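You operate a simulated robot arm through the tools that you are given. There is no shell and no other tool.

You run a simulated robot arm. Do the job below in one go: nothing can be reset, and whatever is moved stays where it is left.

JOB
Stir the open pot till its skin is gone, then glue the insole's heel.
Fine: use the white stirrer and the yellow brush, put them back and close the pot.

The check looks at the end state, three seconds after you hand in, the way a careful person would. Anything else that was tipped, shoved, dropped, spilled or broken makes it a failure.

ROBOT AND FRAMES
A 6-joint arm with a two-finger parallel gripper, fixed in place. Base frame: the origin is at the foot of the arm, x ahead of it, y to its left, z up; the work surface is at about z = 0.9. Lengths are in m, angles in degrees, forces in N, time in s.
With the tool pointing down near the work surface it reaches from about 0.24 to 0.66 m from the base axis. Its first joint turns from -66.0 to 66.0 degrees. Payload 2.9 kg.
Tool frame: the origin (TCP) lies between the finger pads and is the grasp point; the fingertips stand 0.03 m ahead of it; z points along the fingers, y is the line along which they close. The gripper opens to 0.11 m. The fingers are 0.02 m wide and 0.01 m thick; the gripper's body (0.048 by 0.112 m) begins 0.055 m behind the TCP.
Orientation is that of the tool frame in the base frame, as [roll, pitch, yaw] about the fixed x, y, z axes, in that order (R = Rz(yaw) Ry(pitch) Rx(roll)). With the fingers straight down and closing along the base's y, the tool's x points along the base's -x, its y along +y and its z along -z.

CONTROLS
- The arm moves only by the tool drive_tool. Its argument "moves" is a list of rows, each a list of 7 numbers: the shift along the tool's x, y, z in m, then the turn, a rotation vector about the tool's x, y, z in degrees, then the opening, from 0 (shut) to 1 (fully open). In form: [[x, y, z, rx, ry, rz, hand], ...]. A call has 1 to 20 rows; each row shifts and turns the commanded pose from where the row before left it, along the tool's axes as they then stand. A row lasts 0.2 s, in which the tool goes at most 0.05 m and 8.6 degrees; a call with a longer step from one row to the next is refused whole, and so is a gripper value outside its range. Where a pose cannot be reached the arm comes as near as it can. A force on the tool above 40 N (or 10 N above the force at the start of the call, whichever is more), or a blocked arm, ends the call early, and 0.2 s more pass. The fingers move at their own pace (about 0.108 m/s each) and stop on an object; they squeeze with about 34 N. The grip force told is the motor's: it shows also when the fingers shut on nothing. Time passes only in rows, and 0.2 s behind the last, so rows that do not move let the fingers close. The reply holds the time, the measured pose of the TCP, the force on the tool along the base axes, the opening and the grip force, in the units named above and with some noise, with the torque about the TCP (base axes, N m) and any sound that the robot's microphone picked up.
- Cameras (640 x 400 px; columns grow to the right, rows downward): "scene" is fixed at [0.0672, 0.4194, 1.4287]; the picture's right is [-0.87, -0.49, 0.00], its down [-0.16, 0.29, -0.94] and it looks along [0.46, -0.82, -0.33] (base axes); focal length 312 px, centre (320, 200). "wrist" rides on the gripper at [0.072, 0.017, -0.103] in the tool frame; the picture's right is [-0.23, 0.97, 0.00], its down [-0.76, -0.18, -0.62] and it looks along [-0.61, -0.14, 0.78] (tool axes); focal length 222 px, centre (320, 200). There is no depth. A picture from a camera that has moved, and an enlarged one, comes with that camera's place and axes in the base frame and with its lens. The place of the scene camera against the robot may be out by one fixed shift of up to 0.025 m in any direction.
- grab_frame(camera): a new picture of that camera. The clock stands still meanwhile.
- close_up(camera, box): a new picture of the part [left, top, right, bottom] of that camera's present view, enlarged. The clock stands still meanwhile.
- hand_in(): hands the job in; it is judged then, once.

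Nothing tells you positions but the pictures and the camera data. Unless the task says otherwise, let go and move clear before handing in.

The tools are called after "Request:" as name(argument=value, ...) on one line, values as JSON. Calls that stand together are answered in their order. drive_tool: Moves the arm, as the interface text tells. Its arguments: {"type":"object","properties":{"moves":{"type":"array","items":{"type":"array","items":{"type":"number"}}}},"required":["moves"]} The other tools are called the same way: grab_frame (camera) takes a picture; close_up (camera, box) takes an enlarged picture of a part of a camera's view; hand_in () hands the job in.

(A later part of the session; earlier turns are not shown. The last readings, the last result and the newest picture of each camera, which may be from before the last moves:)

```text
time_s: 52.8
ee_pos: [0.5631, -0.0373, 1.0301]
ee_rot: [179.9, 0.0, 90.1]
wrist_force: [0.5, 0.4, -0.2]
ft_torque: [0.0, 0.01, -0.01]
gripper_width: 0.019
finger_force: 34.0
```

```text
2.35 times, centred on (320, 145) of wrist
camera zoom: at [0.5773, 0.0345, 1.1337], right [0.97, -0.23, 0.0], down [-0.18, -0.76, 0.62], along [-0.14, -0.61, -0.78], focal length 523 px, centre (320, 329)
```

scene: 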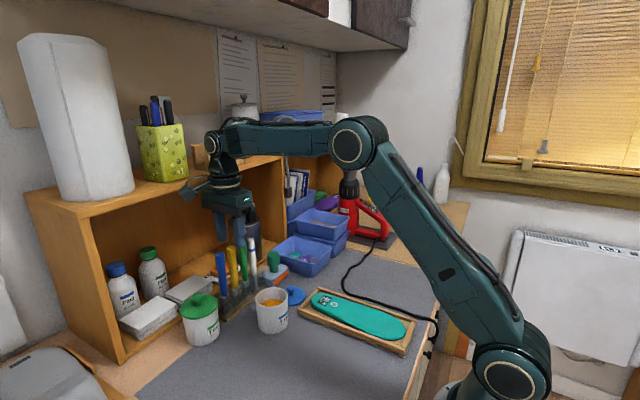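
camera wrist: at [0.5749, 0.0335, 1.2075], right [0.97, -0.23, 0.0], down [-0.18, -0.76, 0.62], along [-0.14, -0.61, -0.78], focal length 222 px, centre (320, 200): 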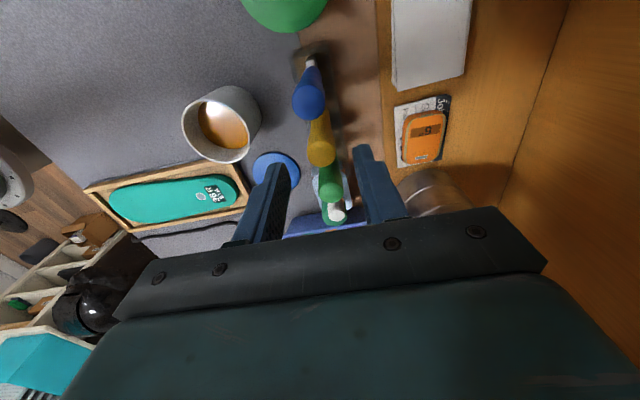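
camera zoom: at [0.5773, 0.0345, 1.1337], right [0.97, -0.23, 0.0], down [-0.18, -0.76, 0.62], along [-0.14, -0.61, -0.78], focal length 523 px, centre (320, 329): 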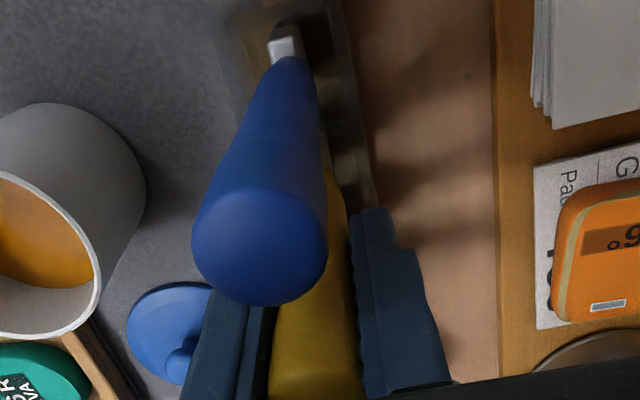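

Yellow brush gripped (19 mm). Lifting it straight out to z≈1.10, then backing toward the pot and gaining height as I leave the rack.

Request:
drive_tool(moves=[[0, 0, -0.01, 0, 0, 0, 0], [0, 0, -0.015, 0, 0, 0, 0], [0, 0, -0.015, 0, 0, 0, 0], [0, 0, -0.015, 0, 0, 0, 0], [0, 0, -0.015, 0, 0, 0, 0], [0, 0, 0, 0, 0, 0, 0]])

Request:
close_up(camera="scene", box=[205, 200, 305, 310])

Request:
close_up(camera="wrist", box=[230, 20, 410, 230])

```text
time_s: 54.2
ee_pos: [0.5609, -0.0374, 1.0983]
ee_rot: [180.0, 0.0, 90.0]
wrist_force: [-0.6, -0.7, 0.4]
ft_torque: [-0.01, -0.03, 0.02]
gripper_width: 0.0189
finger_force: 34.5
```

```text
3.64 times, centred on (255, 255) of scene
camera zoom: at [0.0672, 0.4194, 1.4287], right [-0.87, -0.49, 0.0], down [-0.16, 0.29, -0.94], along [0.46, -0.82, -0.33], focal length 1133 px, centre (556, 0)
```

zoom: 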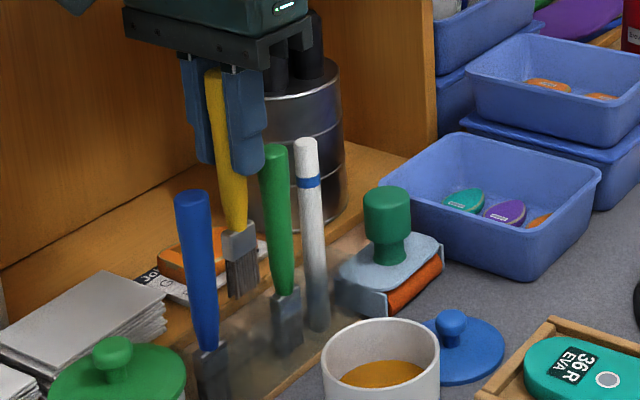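

```text
1.90 times, centred on (320, 125) of wrist
camera zoom: at [0.5769, 0.0348, 1.2024], right [0.97, -0.23, 0.0], down [-0.18, -0.76, 0.62], along [-0.14, -0.61, -0.78], focal length 423 px, centre (320, 343)
```

zoom: 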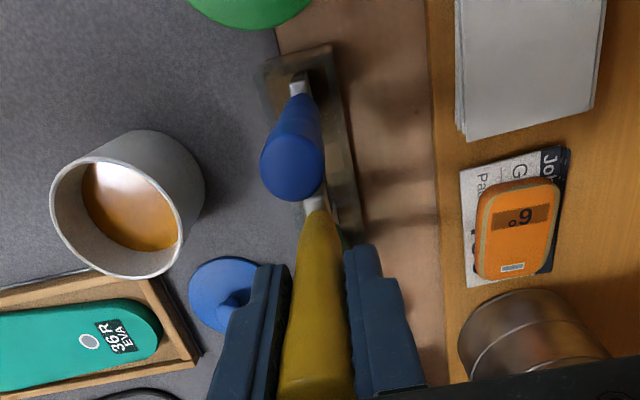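

The brush is clear of the rack. Carrying it back to above the pot.

Request:
drive_tool(moves=[[0, -0.02, 0, 0, 0, 0, 0], [0, -0.02, 0, 0, 0, 0, 0], [0.001, -0.02, -0.01, 0, 0, 0, 0], [0.001, -0.02, -0.01, 0, 0, 0, 0], [0.001, -0.02, -0.01, 0, 0, 0, 0], [0, -0.0159, 0, 0, 0, 0, 0], [0, 0, 0, 0, 0, 0, 0]])

Request:
close_up(camera="scene", box=[220, 200, 340, 340])

Request:
close_up(camera="wrist", box=[230, 20, 410, 230])

```text
time_s: 55.8
ee_pos: [0.4455, -0.0355, 1.1282]
ee_rot: [179.9, 0.0, 90.0]
wrist_force: [0.2, -0.2, -0.9]
ft_torque: [-0.01, -0.01, 0.01]
gripper_width: 0.019
finger_force: 33.9
```

```text
2.86 times, centred on (280, 270) of scene
camera zoom: at [0.0672, 0.4194, 1.4287], right [-0.87, -0.49, 0.0], down [-0.16, 0.29, -0.94], along [0.46, -0.82, -0.33], focal length 890 px, centre (434, 0)
```

zoom: 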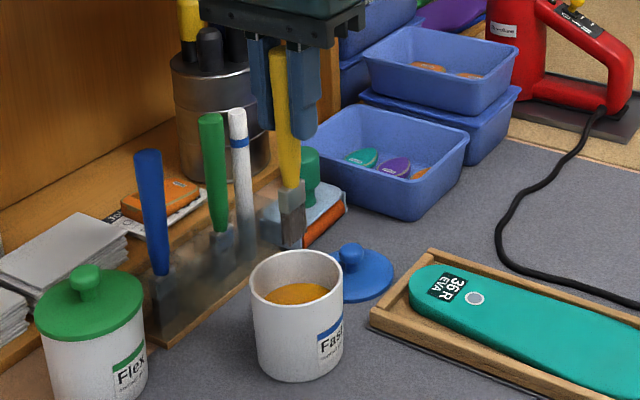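

```text
1.90 times, centred on (320, 125) of wrist
camera zoom: at [0.4618, 0.0373, 1.2324], right [0.97, -0.23, 0.0], down [-0.18, -0.76, 0.62], along [-0.14, -0.61, -0.78], focal length 423 px, centre (320, 343)
```

zoom: 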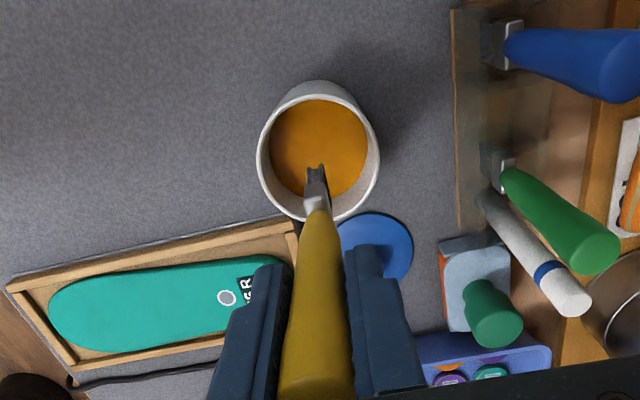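

The brush is centred over the pot. Lowering slowly and checking the force as it nears the glue (z≈0.947).

Request:
drive_tool(moves=[[0, 0, 0.015, 0, 0, 0, 0], [0, 0, 0.015, 0, 0, 0, 0], [0, 0, 0.015, 0, 0, 0, 0], [0, 0, 0.01, 0, 0, 0, 0], [0, 0, 0, 0, 0, 0, 0]])

Request:
drive_tool(moves=[[0, 0, 0.004, 0, 0, 0, 0], [0, 0, 0.003, 0, 0, 0, 0], [0, 0, 0, 0, 0, 0, 0]])

Request:
close_up(camera="wrist", box=[270, 20, 370, 180])

Request:
close_up(camera="scene", box=[245, 240, 305, 340])

```text
time_s: 57.0
ee_pos: [0.4451, -0.0353, 1.0732]
ee_rot: [179.8, 0.0, 90.0]
wrist_force: [-0.3, 0.0, -0.5]
ft_torque: [0.0, -0.01, -0.02]
gripper_width: 0.0188
finger_force: 34.4
```

```text
time_s: 57.8
ee_pos: [0.4457, -0.0344, 1.0675]
ee_rot: [-180.0, -0.1, 89.9]
wrist_force: [0.4, -0.1, 0.8]
ft_torque: [0.0, 0.0, -0.04]
gripper_width: 0.0191
finger_force: 34.0
```

```text
2.50 times, centred on (320, 100) of wrist
camera zoom: at [0.4622, 0.0374, 1.1707], right [0.97, -0.23, 0.0], down [-0.18, -0.76, 0.62], along [-0.14, -0.61, -0.78], focal length 555 px, centre (320, 450)
```

zoom: 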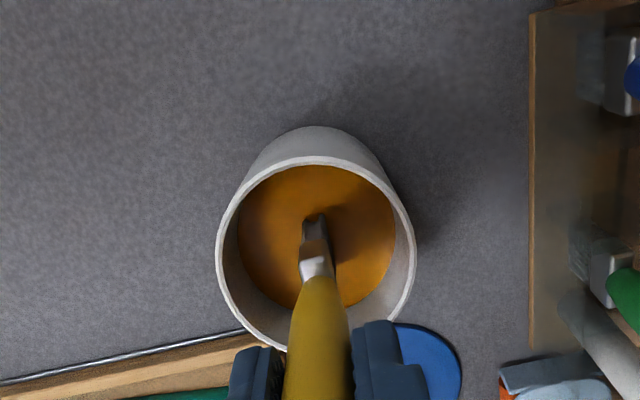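

```text
4.00 times, centred on (275, 290) of scene
camera zoom: at [0.0672, 0.4194, 1.4287], right [-0.87, -0.49, 0.0], down [-0.16, 0.29, -0.94], along [0.46, -0.82, -0.33], focal length 1246 px, centre (500, -160)
```

zoom: 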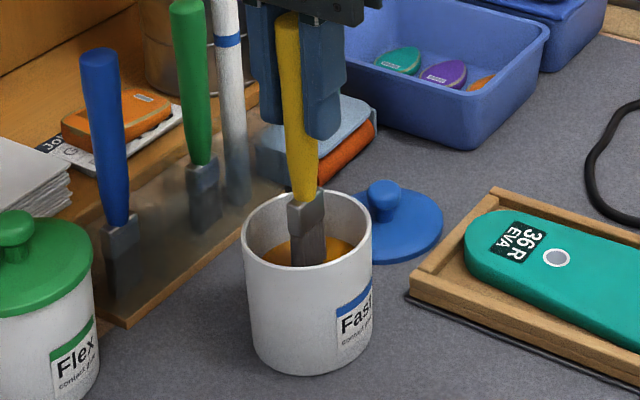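

Request:
drive_tool(moves=[[0, 0, 0.002, 0, 0, 0, 0], [0, 0, 0.002, 0, 0, 0, 0], [0, 0, 0, 0, 0, 0, 0]])

Request:
close_up(camera="wrist", box=[270, 20, 370, 180])

```text
time_s: 58.6
ee_pos: [0.4454, -0.0343, 1.0646]
ee_rot: [179.6, -0.1, 90.1]
wrist_force: [0.3, 0.3, 30.2]
ft_torque: [0.1, 0.1, -0.01]
gripper_width: 0.0194
finger_force: 34.6
```

```text
2.50 times, centred on (320, 100) of wrist
camera zoom: at [0.4614, 0.0374, 1.1691], right [0.97, -0.23, 0.01], down [-0.18, -0.76, 0.62], along [-0.14, -0.61, -0.78], focal length 555 px, centre (320, 450)
```

zoom: 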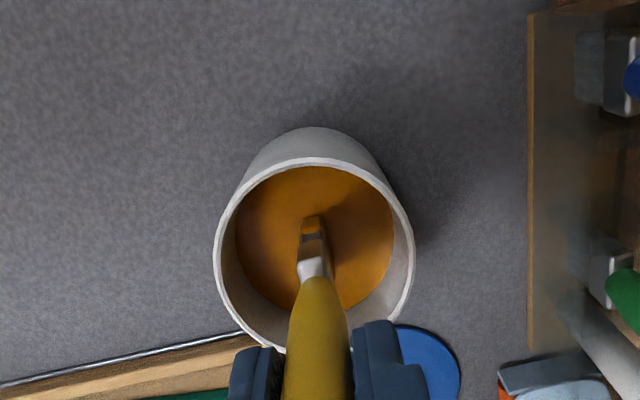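

Contact reached and the bristle tips have turned amber. Backing off and lifting slowly, letting any excess run off over the pot.

Request:
drive_tool(moves=[[0, 0, -0.002, 0, 0, 0, 0], [0, 0, -0.002, 0, 0, 0, 0], [0, 0, 0, 0, 0, 0, 0], [0, 0, -0.008, 0, 0, 0, 0], [0, 0, -0.01, 0, 0, 0, 0], [0, 0, 0, 0, 0, 0, 0], [0, 0, 0, 0, 0, 0, 0], [0, 0, 0, 0, 0, 0, 0], [0, 0, 0, 0, 0, 0, 0], [0, 0, 0, 0, 0, 0, 0], [0, 0, -0.012, 0, 0, 0, 0], [0, 0, -0.015, 0, 0, 0, 0], [0, 0, -0.015, 0, 0, 0, 0], [0, 0, 0, 0, 0, 0, 0], [0, 0, 0, 0, 0, 0, 0]])

Request:
close_up(camera="wrist", box=[250, 20, 390, 200])

Request:
close_up(camera="scene", box=[245, 210, 305, 340])

```text
time_s: 61.8
ee_pos: [0.4454, -0.0337, 1.1277]
ee_rot: [179.9, 0.0, 90.1]
wrist_force: [-0.1, -0.2, -0.3]
ft_torque: [0.0, 0.04, -0.04]
gripper_width: 0.0189
finger_force: 34.0
```

```text
2.22 times, centred on (320, 110) of wrist
camera zoom: at [0.4619, 0.0377, 1.2319], right [0.97, -0.23, 0.0], down [-0.18, -0.76, 0.62], along [-0.14, -0.61, -0.78], focal length 494 px, centre (320, 400)
```

zoom: 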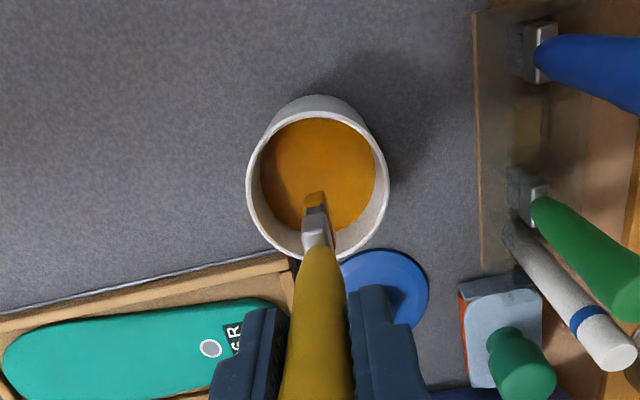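

```text
3.08 times, centred on (275, 275) of scene
camera zoom: at [0.0672, 0.4194, 1.4287], right [-0.87, -0.49, 0.0], down [-0.16, 0.29, -0.94], along [0.46, -0.82, -0.33], focal length 958 px, centre (458, -31)
```

zoom: 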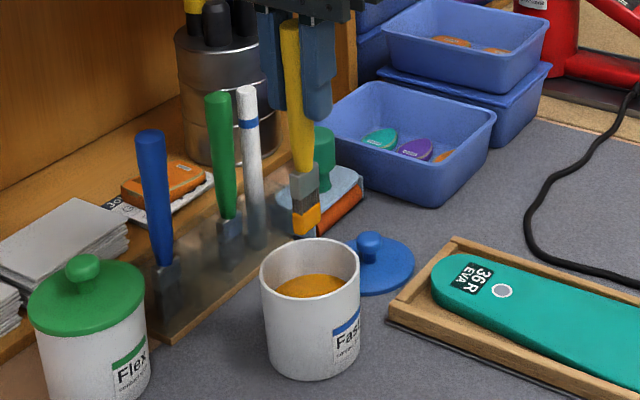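

The bristles carry an amber load, nothing dripped, and the pot is unmoved. Carrying the brush over the heel.

Request:
drive_tool(moves=[[-0.0206, -0.016, 0, 0, 0, 0, 0], [-0.0206, -0.016, 0, 0, 0, 0, 0], [-0.0206, -0.016, 0, 0, 0, 0, 0], [-0.0206, -0.016, 0, 0, 0, 0, 0], [-0.0206, -0.016, 0, 0, 0, 0, 0], [0, 0, 0.025, 0, 0, 0, 0], [0, 0, 0.025, 0, 0, 0, 0], [0, 0, 0, 0, 0, 0, 0]])

Request:
grab_frame(camera="wrist")

Request:
close_up(camera="wrist", box=[220, 20, 420, 200])

Request:
close_up(camera="scene", box=[270, 220, 400, 360])

```text
time_s: 63.6
ee_pos: [0.3643, -0.1377, 1.0759]
ee_rot: [179.8, 0.0, 90.0]
wrist_force: [0.6, -0.2, -0.2]
ft_torque: [0.01, 0.03, 0.01]
gripper_width: 0.0191
finger_force: 33.7
```

```text
taken
camera wrist: at [0.3807, -0.0656, 1.1807], right [0.97, -0.23, 0.0], down [-0.18, -0.76, 0.62], along [-0.14, -0.61, -0.78], focal length 222 px, centre (320, 200)
```

wrist: 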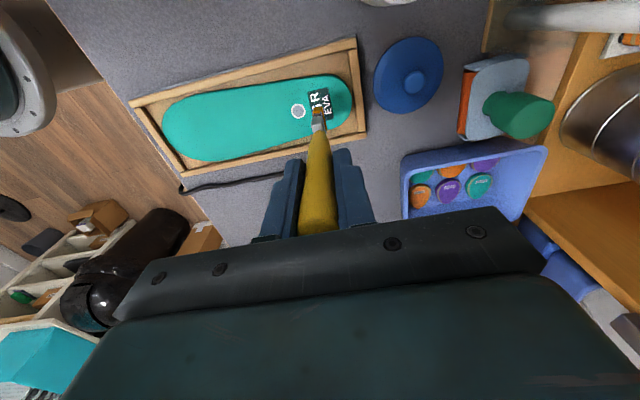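

```text
2.22 times, centred on (320, 110) of wrist
camera zoom: at [0.3807, -0.0656, 1.1807], right [0.97, -0.23, 0.0], down [-0.18, -0.76, 0.62], along [-0.14, -0.61, -0.78], focal length 494 px, centre (320, 400)
```

zoom: 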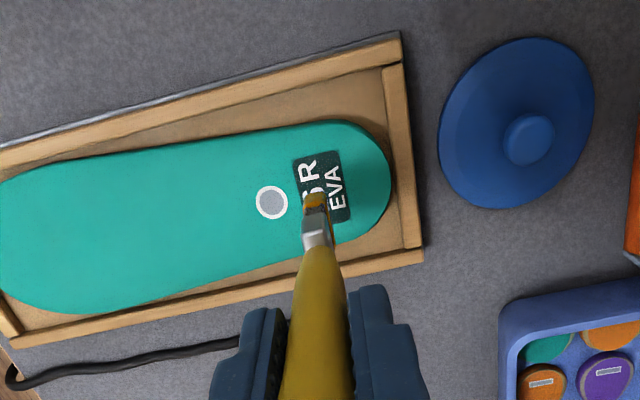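

```text
2.86 times, centred on (335, 290) of scene
camera zoom: at [0.0672, 0.4194, 1.4287], right [-0.87, -0.49, 0.0], down [-0.16, 0.29, -0.94], along [0.46, -0.82, -0.33], focal length 890 px, centre (277, -57)
```

zoom: 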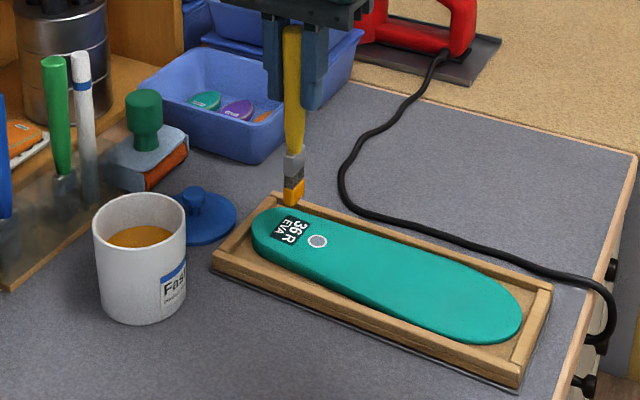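

The brush is over the label area of the heel. Lowering gently to touch the insole (expected contact near TCP z≈1.042).

Request:
drive_tool(moves=[[0, 0, 0.012, 0, 0, 0, 0], [0, 0, 0.012, 0, 0, 0, 0], [0, 0, 0.006, 0, 0, 0, 0], [0, 0, 0, 0, 0, 0, 0]])

Request:
drive_tool(moves=[[0, 0, 0.002, 0, 0, 0, 0], [0, 0, 0, 0, 0, 0, 0]])

Request:
close_up(camera="scene", box=[300, 260, 370, 330])

```text
time_s: 64.6
ee_pos: [0.3658, -0.1367, 1.0478]
ee_rot: [179.9, 0.0, 90.0]
wrist_force: [-0.9, 0.1, 3.0]
ft_torque: [-0.05, 0.04, -0.01]
gripper_width: 0.019
finger_force: 33.7
```

```text
time_s: 65.2
ee_pos: [0.3651, -0.1376, 1.0467]
ee_rot: [179.6, 0.0, 90.0]
wrist_force: [-1.1, 2.1, 23.6]
ft_torque: [0.3, 0.07, 0.0]
gripper_width: 0.0193
finger_force: 33.8
```

```text
5.71 times, centred on (335, 295) of scene
camera zoom: at [0.0669, 0.4196, 1.4286], right [-0.87, -0.49, 0.0], down [-0.16, 0.29, -0.94], along [0.46, -0.82, -0.33], focal length 1780 px, centre (234, -343)
```

zoom: 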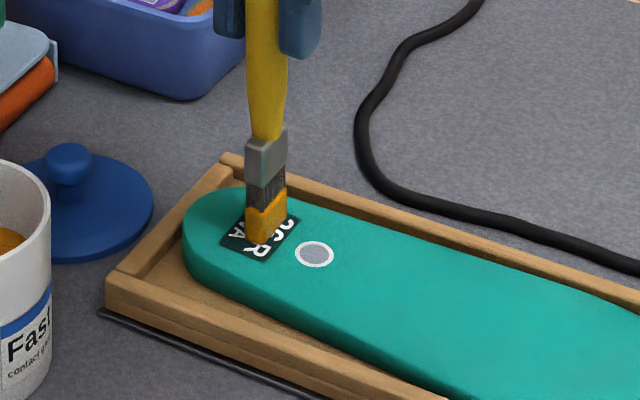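

Request:
drive_tool(moves=[[0, 0, -0.0015, 0, 0, 0, 0], [0, 0, 0, 0, 0, 0, 0]])

```text
time_s: 65.8
ee_pos: [0.3651, -0.1386, 1.0471]
ee_rot: [179.9, 0.0, 90.0]
wrist_force: [0.5, -0.7, 14.4]
ft_torque: [-0.09, -0.08, 0.0]
gripper_width: 0.0189
finger_force: 34.1
```

Request:
drive_tool(moves=[[0, 0, -0.0007, 0, 0, 0, 0], [0, 0, 0, 0, 0, 0, 0]])

```text
time_s: 66.4
ee_pos: [0.3651, -0.1388, 1.0464]
ee_rot: [180.0, 0.0, 90.0]
wrist_force: [-0.1, -2.0, 5.6]
ft_torque: [-0.18, 0.04, -0.01]
gripper_width: 0.019
finger_force: 34.2
```

Light contact (~6 N). First stroke toward the heel tip, then I look.

Request:
drive_tool(moves=[[0, 0.007, 0, 0, 0, 0, 0], [0, 0.007, 0, 0, 0, 0, 0], [0, 0.007, 0, 0, 0, 0, 0], [0, 0.006, 0, 0, 0, 0, 0], [0, 0, 0, 0, 0, 0, 0]])

Request:
close_up(camera="scene", box=[300, 260, 370, 330])

Request:
close_up(camera="wrist", box=[220, 20, 420, 200])

```text
time_s: 67.6
ee_pos: [0.3926, -0.1384, 1.0476]
ee_rot: [179.9, 0.0, 90.0]
wrist_force: [-8.8, 1.7, 13.7]
ft_torque: [0.13, 0.96, 0.03]
gripper_width: 0.0194
finger_force: 34.2
```

```text
5.71 times, centred on (335, 295) of scene
camera zoom: at [0.0668, 0.4195, 1.4286], right [-0.87, -0.49, 0.0], down [-0.16, 0.29, -0.94], along [0.46, -0.82, -0.33], focal length 1780 px, centre (234, -343)
```

zoom: 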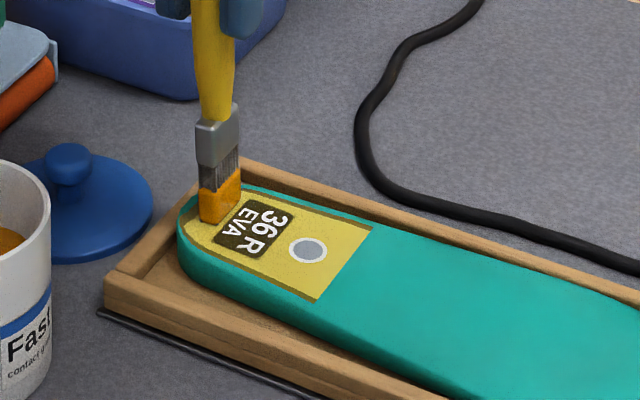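

```text
2.22 times, centred on (320, 110) of wrist
camera zoom: at [0.4089, -0.0656, 1.1515], right [0.97, -0.23, 0.0], down [-0.18, -0.76, 0.62], along [-0.14, -0.61, -0.78], focal length 494 px, centre (320, 400)
```

zoom: 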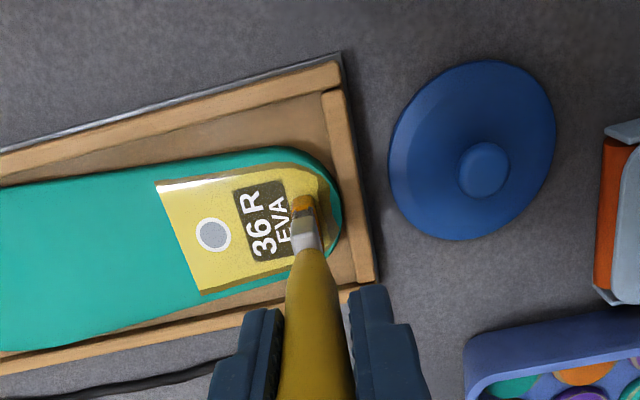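

The heel now shows a glue film over the whole heel zone. Looking closer to see whether it's even before deciding on more strokes.

Request:
close_up(camera="wrist", box=[260, 70, 340, 130])

Request:
close_up(camera="scene", box=[315, 285, 350, 320])

```text
6.67 times, centred on (300, 100) of wrist
camera zoom: at [0.4089, -0.0656, 1.1515], right [0.97, -0.23, 0.0], down [-0.18, -0.76, 0.62], along [-0.14, -0.61, -0.78], focal length 1481 px, centre (453, 867)
```

zoom: 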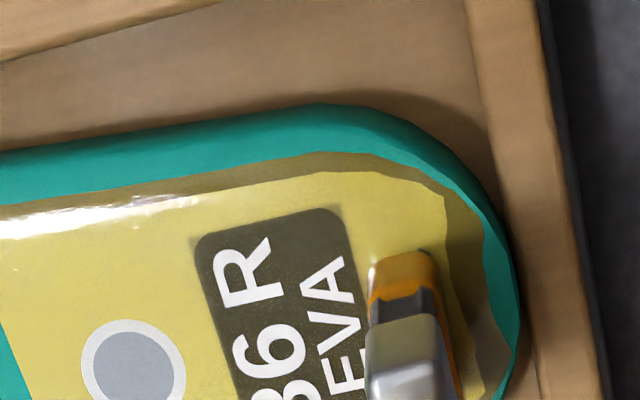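

```text
11.43 times, centred on (332, 302) of scene
camera zoom: at [0.0668, 0.4195, 1.4286], right [-0.87, -0.49, 0.0], down [-0.16, 0.29, -0.94], along [0.46, -0.82, -0.33], focal length 3560 px, centre (177, -971)
```

zoom: 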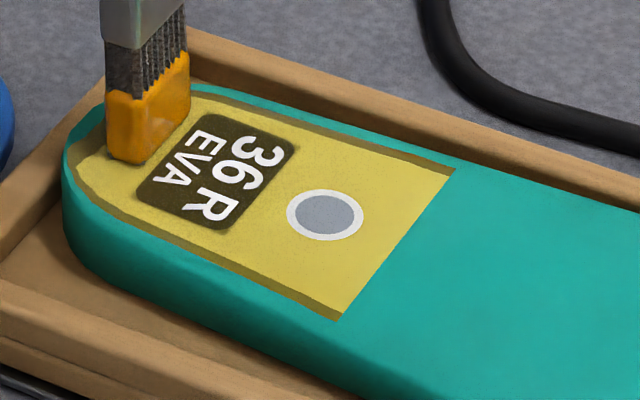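

The film looks even across the heel. One light return stroke for good measure, then I'll compare.

Request:
drive_tool(moves=[[0, 0, -0.0007, 0, 0, 0, 0], [0, -0.008, 0, 0, 0, 0, 0], [0, -0.008, 0, 0, 0, 0, 0], [0, -0.008, 0, 0, 0, 0, 0], [0, -0.008, 0, 0, 0, 0, 0], [0, 0, 0, 0, 0, 0, 0]])

Request:
close_up(camera="scene", box=[300, 260, 370, 330])

Request:
close_up(camera="wrist", box=[220, 20, 420, 200])

```text
time_s: 69.0
ee_pos: [0.36, -0.1387, 1.0466]
ee_rot: [179.9, 0.0, 90.0]
wrist_force: [-0.3, 0.1, -0.2]
ft_torque: [0.02, 0.02, -0.02]
gripper_width: 0.0191
finger_force: 34.4
```

```text
5.71 times, centred on (335, 295) of scene
camera zoom: at [0.0672, 0.4194, 1.4287], right [-0.87, -0.49, 0.0], down [-0.16, 0.29, -0.94], along [0.46, -0.82, -0.33], focal length 1780 px, centre (234, -343)
```

zoom: 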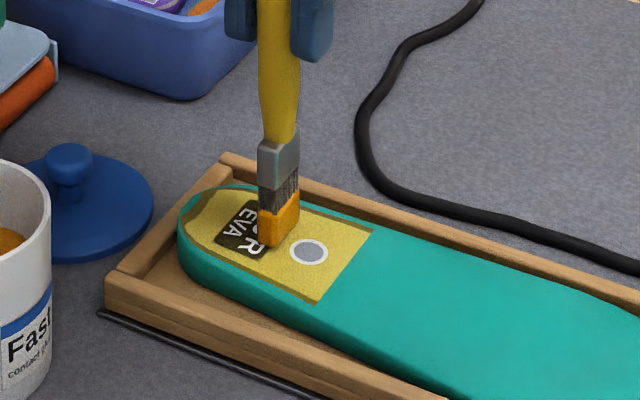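

```text
2.22 times, centred on (320, 110) of wrist
camera zoom: at [0.3762, -0.0651, 1.1513], right [0.97, -0.23, 0.0], down [-0.18, -0.76, 0.62], along [-0.14, -0.61, -0.78], focal length 494 px, centre (320, 400)
```

zoom: 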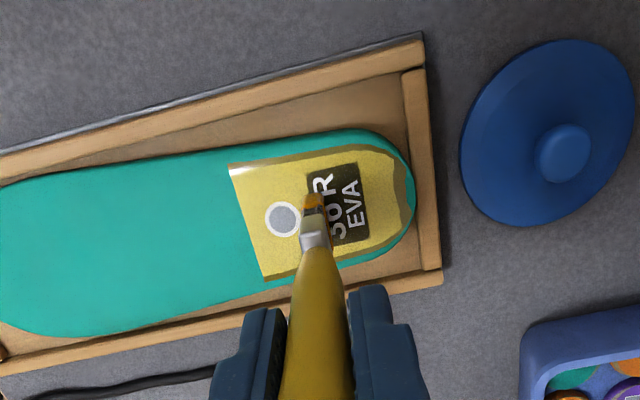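

The film is complete, so no further strokes. Lifting the brush and carrying it back over the pot, then toward its rack cell at the safe height.

Request:
drive_tool(moves=[[0, 0, -0.0175, 0, 0, 0, 0], [0, 0, -0.0175, 0, 0, 0, 0], [0, 0, -0.0175, 0, 0, 0, 0], [0, 0, -0.0175, 0, 0, 0, 0], [0.0206, 0.017, 0, 0, 0, 0, 0], [0.0206, 0.017, 0, 0, 0, 0, 0], [0.0206, 0.017, 0, 0, 0, 0, 0], [0.0206, 0.017, 0, 0, 0, 0, 0], [0.0206, 0.017, 0, 0, 0, 0, 0], [0, 0, 0, 0, 0, 0, 0]])

Request:
close_up(camera="scene", box=[220, 200, 400, 360])

Request:
close_up(camera="wrist", box=[230, 20, 410, 220])

```text
time_s: 71.2
ee_pos: [0.4454, -0.0352, 1.1163]
ee_rot: [179.9, 0.0, 90.0]
wrist_force: [-0.3, -0.5, -1.3]
ft_torque: [-0.01, 0.0, 0.02]
gripper_width: 0.019
finger_force: 34.0
```

```text
2.50 times, centred on (310, 280) of scene
camera zoom: at [0.0672, 0.4194, 1.4287], right [-0.87, -0.49, 0.0], down [-0.16, 0.29, -0.94], along [0.46, -0.82, -0.33], focal length 779 px, centre (345, 0)
```

zoom: 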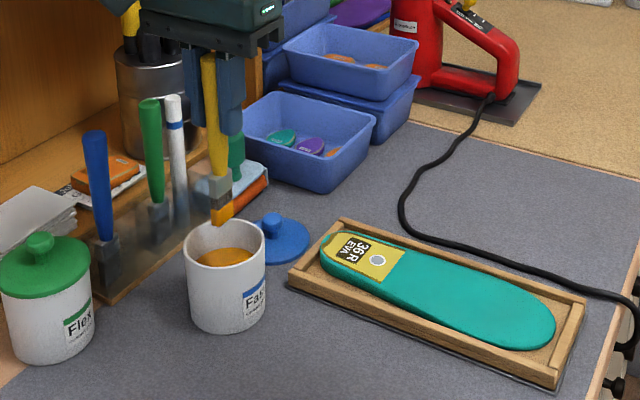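

```text
2.00 times, centred on (320, 120) of wrist
camera zoom: at [0.4624, 0.0376, 1.22], right [0.97, -0.23, 0.0], down [-0.18, -0.76, 0.62], along [-0.14, -0.61, -0.78], focal length 444 px, centre (320, 360)
```

zoom: 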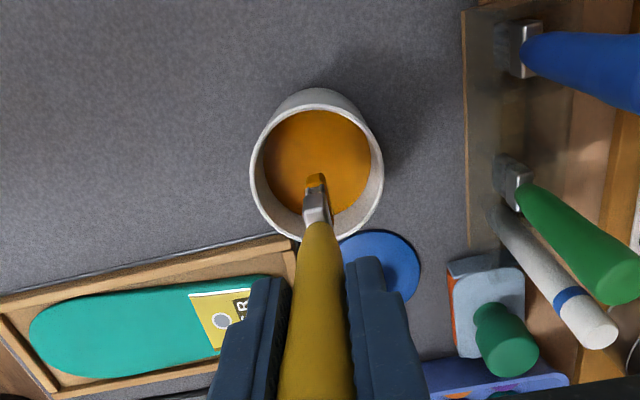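

No drips and the brush is straight. On to the rack cell at z≈1.105.

Request:
drive_tool(moves=[[0, 0.02, 0, 0, 0, 0, 0], [0, 0.02, 0, 0, 0, 0, 0], [-0.001, 0.02, 0.004, 0, 0, 0, 0], [-0.001, 0.02, 0.004, 0, 0, 0, 0], [-0.001, 0.02, 0.004, 0, 0, 0, 0], [0, 0.0153, 0, 0, 0, 0, 0], [0, 0, 0, 0, 0, 0, 0]])

Request:
close_up(camera="scene", box=[195, 190, 305, 310])

Request:
grab_frame(camera="scene")

Request:
close_up(camera="wrist", box=[230, 20, 410, 220])

```text
time_s: 72.8
ee_pos: [0.5603, -0.0372, 1.1048]
ee_rot: [179.9, 0.0, 90.0]
wrist_force: [0.5, 0.0, -0.9]
ft_torque: [0.01, -0.02, 0.0]
gripper_width: 0.0189
finger_force: 34.0
```

```text
3.33 times, centred on (250, 250) of scene
camera zoom: at [0.0672, 0.4194, 1.4287], right [-0.87, -0.49, 0.0], down [-0.16, 0.29, -0.94], along [0.46, -0.82, -0.33], focal length 1038 px, centre (553, 33)
```

zoom: 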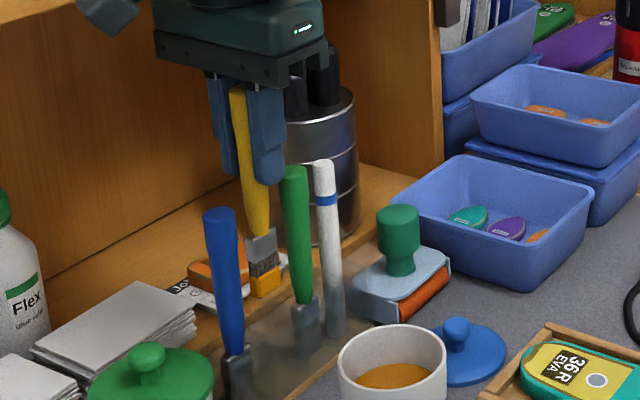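

```text
taken
```

scene: 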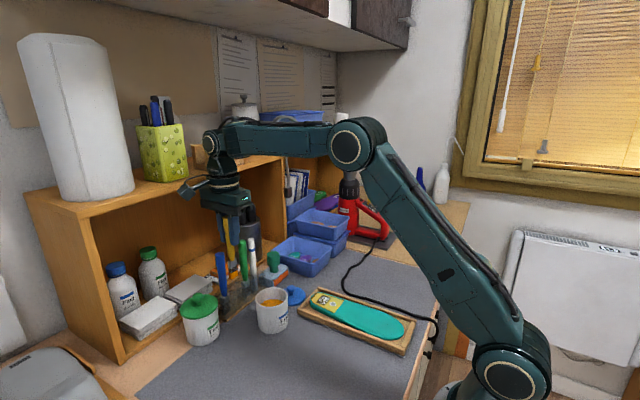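

```text
2.00 times, centred on (320, 120) of wrist
camera zoom: at [0.5772, 0.0348, 1.209], right [0.97, -0.23, 0.0], down [-0.18, -0.76, 0.62], along [-0.14, -0.61, -0.78], focal length 444 px, centre (320, 360)
```

zoom: 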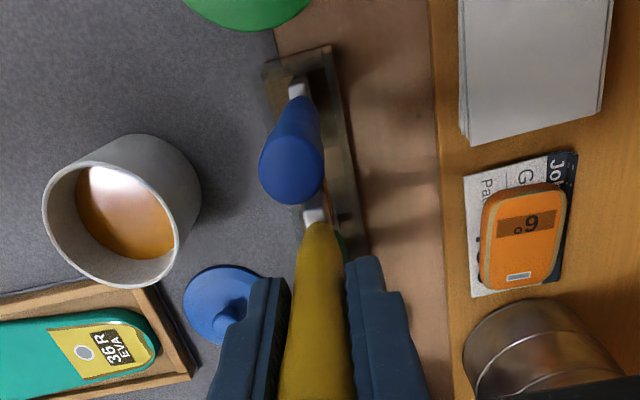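

Aligned with its cell and normal posture. Lowering the brush in steps.

Request:
drive_tool(moves=[[0, 0, 0.012, 0, 0, 0, 0], [0, 0, 0.012, 0, 0, 0, 0], [0, 0, 0.012, 0, 0, 0, 0], [0, 0, 0.012, 0, 0, 0, 0], [0, 0, 0.01, 0, 0, 0, 0], [0, 0, 0, 0, 0, 0, 0]])

Request:
close_up(camera="scene", box=[205, 210, 285, 310])

```text
time_s: 74.2
ee_pos: [0.5604, -0.0376, 1.048]
ee_rot: [180.0, -0.1, 89.9]
wrist_force: [0.1, -0.8, 0.2]
ft_torque: [0.02, -0.01, 0.0]
gripper_width: 0.0192
finger_force: 34.2
```

```text
4.00 times, centred on (245, 260) of scene
camera zoom: at [0.0672, 0.4194, 1.4287], right [-0.87, -0.49, 0.0], down [-0.16, 0.29, -0.94], along [0.46, -0.82, -0.33], focal length 1246 px, centre (620, -40)
```

zoom: 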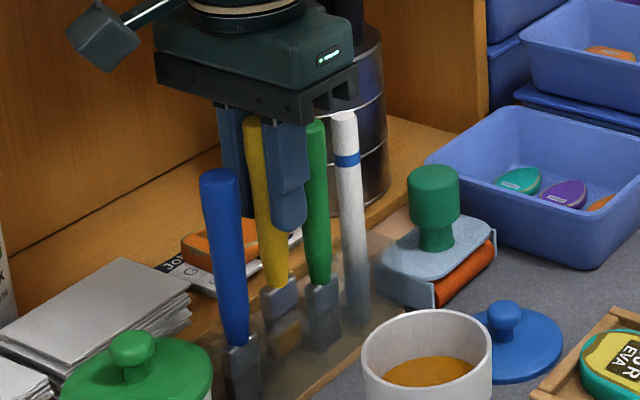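

Request:
drive_tool(moves=[[0, 0, 0.006, 0, 0, 0, 0], [0, 0, 0.005, 0, 0, 0, 0], [0, 0, 0.002, 0, 0, 0, 0], [0, 0, 0, 0, 0, 0, 0]])

```text
time_s: 75.2
ee_pos: [0.5602, -0.0378, 1.0351]
ee_rot: [180.0, -0.1, 90.1]
wrist_force: [-0.2, -0.6, -0.3]
ft_torque: [0.0, 0.02, 0.01]
gripper_width: 0.0189
finger_force: 33.9
```

Request:
drive_tool(moves=[[0, 0, 0.002, 0, 0, 0, 0], [0, 0, 0.0015, 0, 0, 0, 0], [0, 0, 0, 0, 0, 0, 0]])

```text
time_s: 76.0
ee_pos: [0.5613, -0.0383, 1.031]
ee_rot: [179.9, -0.1, 90.0]
wrist_force: [-0.4, -1.6, -0.9]
ft_torque: [0.0, 0.01, 0.02]
gripper_width: 0.019
finger_force: 34.1
```

Request:
drive_tool(moves=[[0, 0, 0.0015, 0, 0, 0, 0], [0, 0, 0, 0, 0, 0, 0]])

```text
time_s: 76.6
ee_pos: [0.561, -0.0372, 1.0306]
ee_rot: [179.8, 0.0, 90.0]
wrist_force: [-0.1, 0.2, -0.3]
ft_torque: [0.0, -0.03, 0.01]
gripper_width: 0.0189
finger_force: 34.1
```

Request:
drive_tool(moves=[[0, 0, 0.0015, 0, 0, 0, 0], [0, 0, 0, 0, 0, 0, 0]])

```text
time_s: 77.2
ee_pos: [0.5603, -0.0378, 1.0292]
ee_rot: [180.0, 0.0, 90.0]
wrist_force: [0.7, -0.2, -0.5]
ft_torque: [-0.02, 0.0, -0.04]
gripper_width: 0.0191
finger_force: 33.4
```

Request:
drive_tool(moves=[[0, 0, 0.0015, 0, 0, 0, 0], [0, 0, 0, 0, 0, 0, 0]])

```text
time_s: 77.8
ee_pos: [0.5591, -0.0378, 1.0284]
ee_rot: [179.9, 0.0, 90.0]
wrist_force: [0.1, -0.9, 4.6]
ft_torque: [-0.11, 0.03, 0.01]
gripper_width: 0.0192
finger_force: 34.1
```

Floor contact at 4.6 N. Opening the fingers gently.

Request:
drive_tool(moves=[[0, 0, -0.0003, 0, 0, 0, 0.2], [0, 0, 0, 0, 0, 0, 0.25], [0, 0, 0, 0, 0, 0, 0.3], [0, 0, 0, 0, 0, 0, 0.4], [0, 0, 0, 0, 0, 0, 0.42], [0, 0, 0, 0, 0, 0, 0.42]])

Request:
close_up(camera="scene", box=[205, 210, 285, 310])

Request:
close_up(camera="wrist", box=[230, 40, 410, 230])

```text
time_s: 79.2
ee_pos: [0.5598, -0.0366, 1.0284]
ee_rot: [179.9, 0.0, 90.1]
wrist_force: [-0.2, -0.4, -0.4]
ft_torque: [-0.01, -0.03, -0.02]
gripper_width: 0.0461
finger_force: 0.0
```

```text
4.00 times, centred on (245, 260) of scene
camera zoom: at [0.0672, 0.4194, 1.4287], right [-0.87, -0.49, 0.0], down [-0.16, 0.29, -0.94], along [0.46, -0.82, -0.33], focal length 1246 px, centre (620, -40)
```

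zoom: 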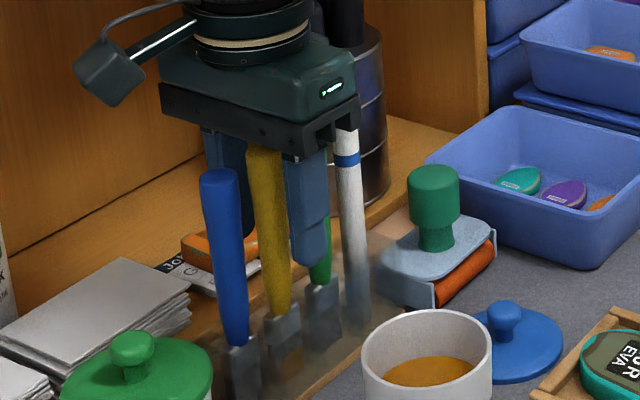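

```text
2.11 times, centred on (320, 135) of wrist
camera zoom: at [0.5766, 0.0346, 1.1323], right [0.97, -0.23, 0.0], down [-0.18, -0.76, 0.62], along [-0.14, -0.61, -0.78], focal length 468 px, centre (320, 337)
```

zoom: 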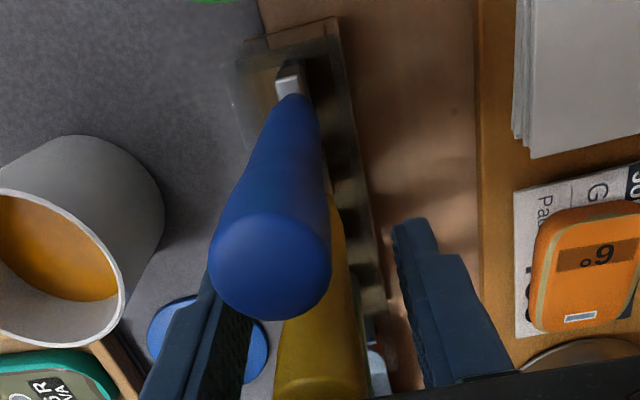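

The brush stands in its cell. Raising clear, then backing toward the lid to look at it.

Request:
drive_tool(moves=[[0, 0, -0.02, 0, 0, 0, 0.42], [0, 0, -0.02, 0, 0, 0, 0.42], [0, 0, -0.02, 0, 0, 0, 0.42], [0, 0, -0.017, 0, 0, 0, 0.42], [0, 0, 0, 0, 0, 0, 0.42], [0, -0.02, 0, 0, 0, 0, 0.42], [0, -0.02, 0, 0, 0, 0, 0.42], [0, -0.02, 0, 0, 0, 0, 0.42], [0, -0.02, 0, 0, 0, 0, 0.5], [0, -0.02, 0, 0, 0, 0, 0.5], [0, 0, 0, 0, 0, 0, 0.5]])

Request:
grab_frame(camera="scene")

Request:
close_up(camera="scene", box=[205, 210, 305, 320])

Request:
grab_frame(camera="wrist")

```text
time_s: 81.6
ee_pos: [0.4596, -0.0383, 1.1038]
ee_rot: [179.8, 0.0, 90.1]
wrist_force: [1.0, 0.0, 0.0]
ft_torque: [0.0, -0.02, -0.01]
gripper_width: 0.0551
finger_force: 0.1
```

```text
taken
```

scene: 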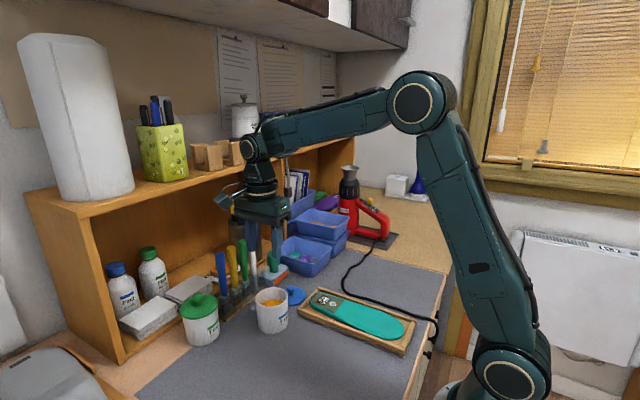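

```text
3.64 times, centred on (255, 265) of scene
camera zoom: at [0.0672, 0.4194, 1.4287], right [-0.87, -0.49, 0.0], down [-0.16, 0.29, -0.94], along [0.46, -0.82, -0.33], focal length 1133 px, centre (556, -36)
```

zoom: 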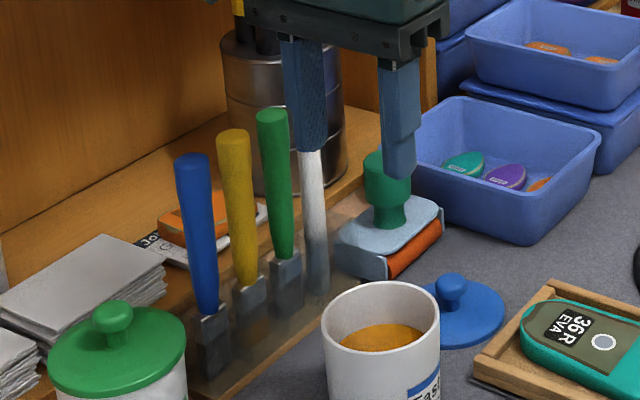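

```text
taken
camera wrist: at [0.4767, 0.035, 1.2081], right [0.97, -0.23, 0.0], down [-0.18, -0.76, 0.62], along [-0.14, -0.61, -0.78], focal length 222 px, centre (320, 200)
```

wrist: 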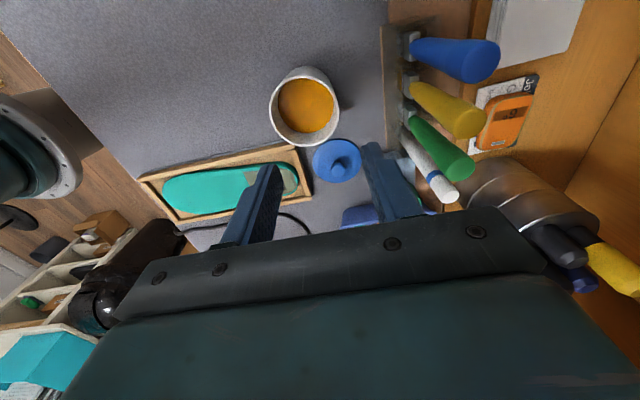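

All tools are back in the rack and the heel film is setting. Now moving above the blue lid to align on its knob.

Request:
drive_tool(moves=[[-0.024, 0, 0, 0, 0, 0, 0.5], [-0.024, 0, 0, 0, 0, 0, 0.5], [-0.024, 0, 0, 0, 0, 0, 0.5], [-0.024, 0, 0, 0, 0, 0, 0.5], [0, 0, 0.03, 0, 0, 0, 0.5], [0, 0, 0.02, 0, 0, 0, 0.5], [0, 0, 0, 0, 0, 0, 0.5]])

Request:
close_up(camera="wrist", box=[230, 20, 410, 220])

Request:
close_up(camera="scene", box=[250, 220, 350, 330])

```text
time_s: 83.2
ee_pos: [0.4607, -0.1342, 1.0533]
ee_rot: [179.9, 0.0, 90.0]
wrist_force: [0.0, 0.1, -0.5]
ft_torque: [0.02, 0.01, -0.02]
gripper_width: 0.055
finger_force: 0.1
```

```text
2.00 times, centred on (320, 120) of wrist
camera zoom: at [0.4775, -0.0617, 1.1579], right [0.97, -0.23, 0.0], down [-0.18, -0.76, 0.62], along [-0.14, -0.61, -0.78], focal length 444 px, centre (320, 360)
```

zoom: 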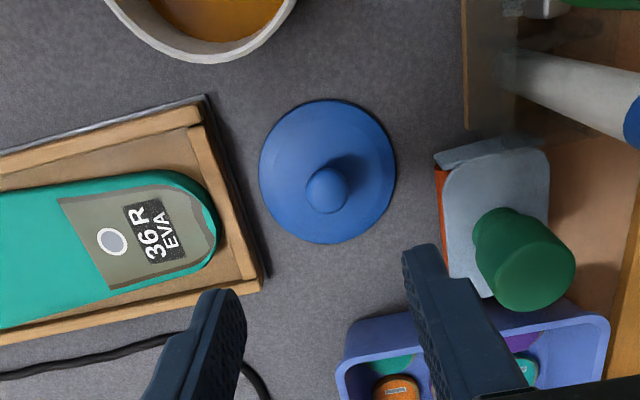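

```text
3.64 times, centred on (300, 275) of scene
camera zoom: at [0.0672, 0.4194, 1.4287], right [-0.87, -0.49, 0.0], down [-0.16, 0.29, -0.94], along [0.46, -0.82, -0.33], focal length 1133 px, centre (393, -73)
```

zoom: 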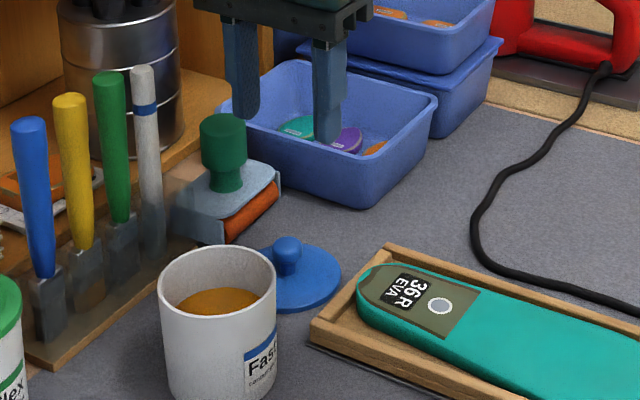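

The lid's knob is at about (0.463, -0.132, 0.936), dia ≈ 20 mm. Narrowing the fingers to clear the tray and descending partway for a final check.

Request:
drive_tool(moves=[[0.0012, 0.0025, 0.015, 0, 0, 0, 0.38], [0, 0, 0.015, 0, 0, 0, 0.38], [0, 0, 0.015, 0, 0, 0, 0.38], [0, 0, 0.01, 0, 0, 0, 0.38], [0, 0, 0, 0, 0, 0, 0.38]])

Request:
close_up(camera="wrist", box=[230, 40, 410, 230])

Request:
close_up(camera="scene", box=[250, 230, 340, 330])

```text
time_s: 84.4
ee_pos: [0.4617, -0.1327, 0.9986]
ee_rot: [179.9, 0.1, 90.0]
wrist_force: [0.3, -0.4, -1.2]
ft_torque: [0.04, -0.01, -0.04]
gripper_width: 0.0417
finger_force: 0.1
```

```text
2.11 times, centred on (320, 135) of wrist
camera zoom: at [0.4787, -0.0603, 1.1037], right [0.97, -0.23, 0.0], down [-0.18, -0.76, 0.62], along [-0.14, -0.61, -0.78], focal length 468 px, centre (320, 337)
```

zoom: 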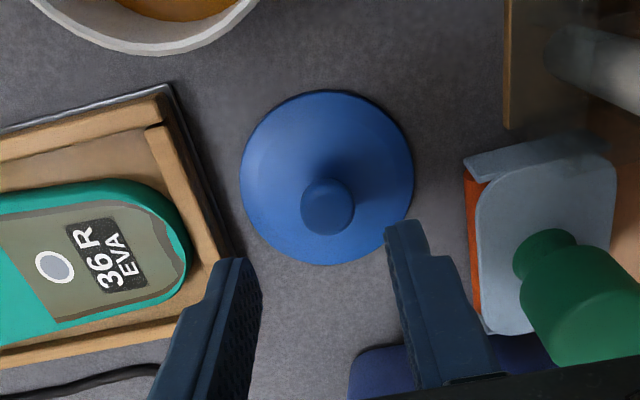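

```text
4.00 times, centred on (295, 280) of scene
camera zoom: at [0.0672, 0.4194, 1.4287], right [-0.87, -0.49, 0.0], down [-0.16, 0.29, -0.94], along [0.46, -0.82, -0.33], focal length 1246 px, centre (420, -120)
```

zoom: 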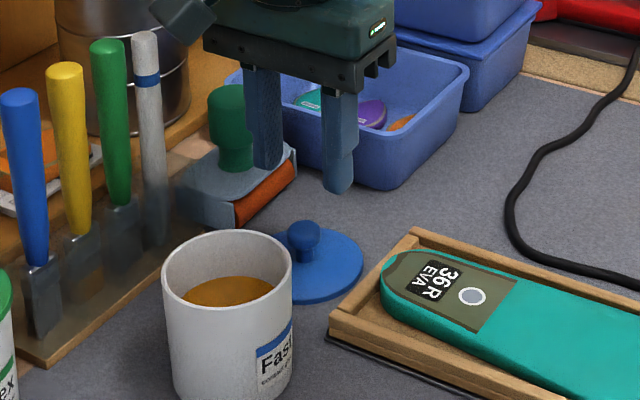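

Axis refined to (0.465, -0.131). Descending to grip the knob.

Request:
drive_tool(moves=[[0.0016, 0.003, 0.015, 0, 0, 0, 0.38], [0, 0, 0.015, 0, 0, 0, 0.38], [0, 0, 0.013, 0, 0, 0, 0.38], [0, 0, 0.008, 0, 0, 0, 0.38], [0, 0, 0, 0, 0, 0, 0.38]])

Request:
close_up(camera="wrist", box=[230, 40, 410, 230])

Request:
close_up(camera="scene", box=[260, 240, 340, 330])

```text
time_s: 85.6
ee_pos: [0.4662, -0.1293, 0.9483]
ee_rot: [180.0, 0.1, 90.0]
wrist_force: [0.8, 2.1, 0.0]
ft_torque: [-0.01, 0.04, 0.0]
gripper_width: 0.0419
finger_force: 0.0
```

```text
2.11 times, centred on (320, 135) of wrist
camera zoom: at [0.482, -0.0576, 1.0521], right [0.97, -0.23, 0.0], down [-0.18, -0.76, 0.62], along [-0.14, -0.61, -0.78], focal length 468 px, centre (320, 337)
```

zoom: 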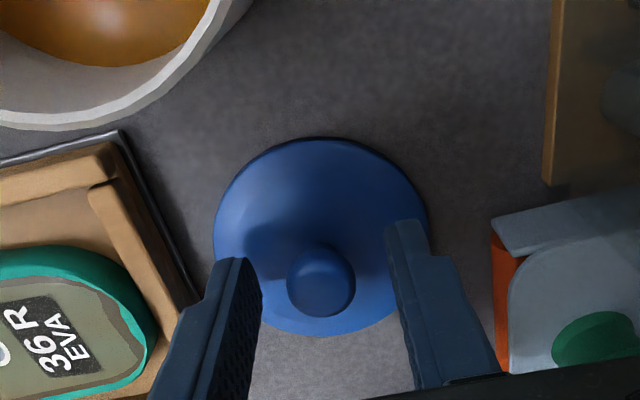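

```text
4.44 times, centred on (300, 285) of scene
camera zoom: at [0.0672, 0.4194, 1.4287], right [-0.87, -0.49, 0.0], down [-0.16, 0.29, -0.94], along [0.46, -0.82, -0.33], focal length 1384 px, centre (409, -178)
```

zoom: 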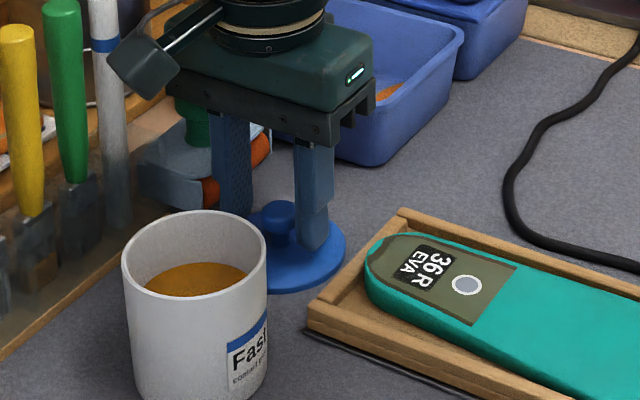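

Fingers straddle the knob well. Closing on it.

Request:
drive_tool(moves=[[0, 0, 0.002, 0, 0, 0, 0.38], [0, 0, 0, 0, 0, 0, 0.25], [0, 0, 0, 0, 0, 0, 0.1], [0, 0, 0, 0, 0, 0, 0], [0, 0, 0, 0, 0, 0, 0], [0, 0, 0, 0, 0, 0, 0]])

```text
time_s: 87.0
ee_pos: [0.4656, -0.1298, 0.9446]
ee_rot: [179.9, 0.0, 89.9]
wrist_force: [-0.4, 0.7, 0.7]
ft_torque: [-0.01, -0.01, -0.03]
gripper_width: 0.0203
finger_force: 34.3
```

Knob gripped (20.3 mm). Lifting slowly and checking that the lid hangs level.

Request:
drive_tool(moves=[[0, 0, -0.005, 0, 0, 0, 0], [0, 0, -0.01, 0, 0, 0, 0], [0, 0, -0.02, 0, 0, 0, 0], [0, 0, -0.02, 0, 0, 0, 0], [0, 0, -0.02, 0, 0, 0, 0], [0, 0, -0.02, 0, 0, 0, 0], [0, 0, -0.02, 0, 0, 0, 0], [0, 0, 0, 0, 0, 0, 0]])

Request:
close_up(camera="wrist", box=[230, 40, 410, 230])

Request:
close_up(camera="scene", box=[230, 200, 340, 330])

```text
time_s: 88.8
ee_pos: [0.466, -0.1302, 1.063]
ee_rot: [179.9, 0.0, 89.9]
wrist_force: [0.2, -0.5, 0.0]
ft_torque: [-0.03, -0.01, -0.03]
gripper_width: 0.0202
finger_force: 34.3
```

```text
2.11 times, centred on (320, 135) of wrist
camera zoom: at [0.4815, -0.058, 1.1669], right [0.97, -0.23, 0.0], down [-0.18, -0.76, 0.62], along [-0.14, -0.61, -0.78], focal length 468 px, centre (320, 337)
```

zoom: 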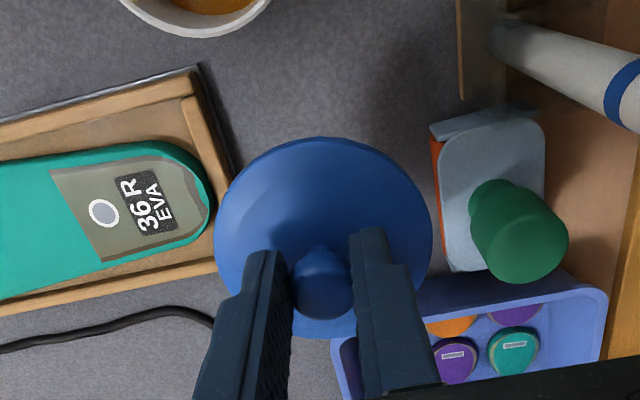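

```text
3.08 times, centred on (285, 265) of scene
camera zoom: at [0.0672, 0.4194, 1.4287], right [-0.87, -0.49, 0.0], down [-0.16, 0.29, -0.94], along [0.46, -0.82, -0.33], focal length 958 px, centre (428, 0)
```

zoom: 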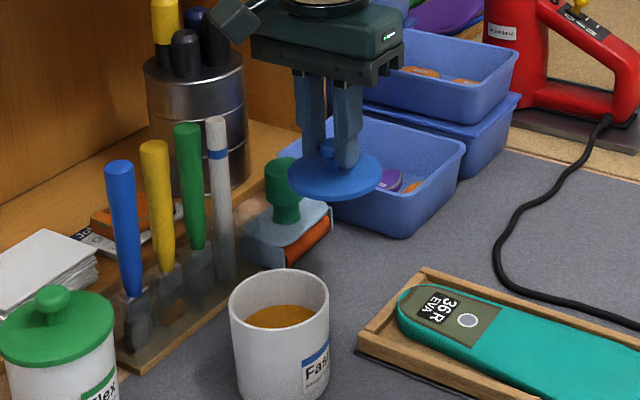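

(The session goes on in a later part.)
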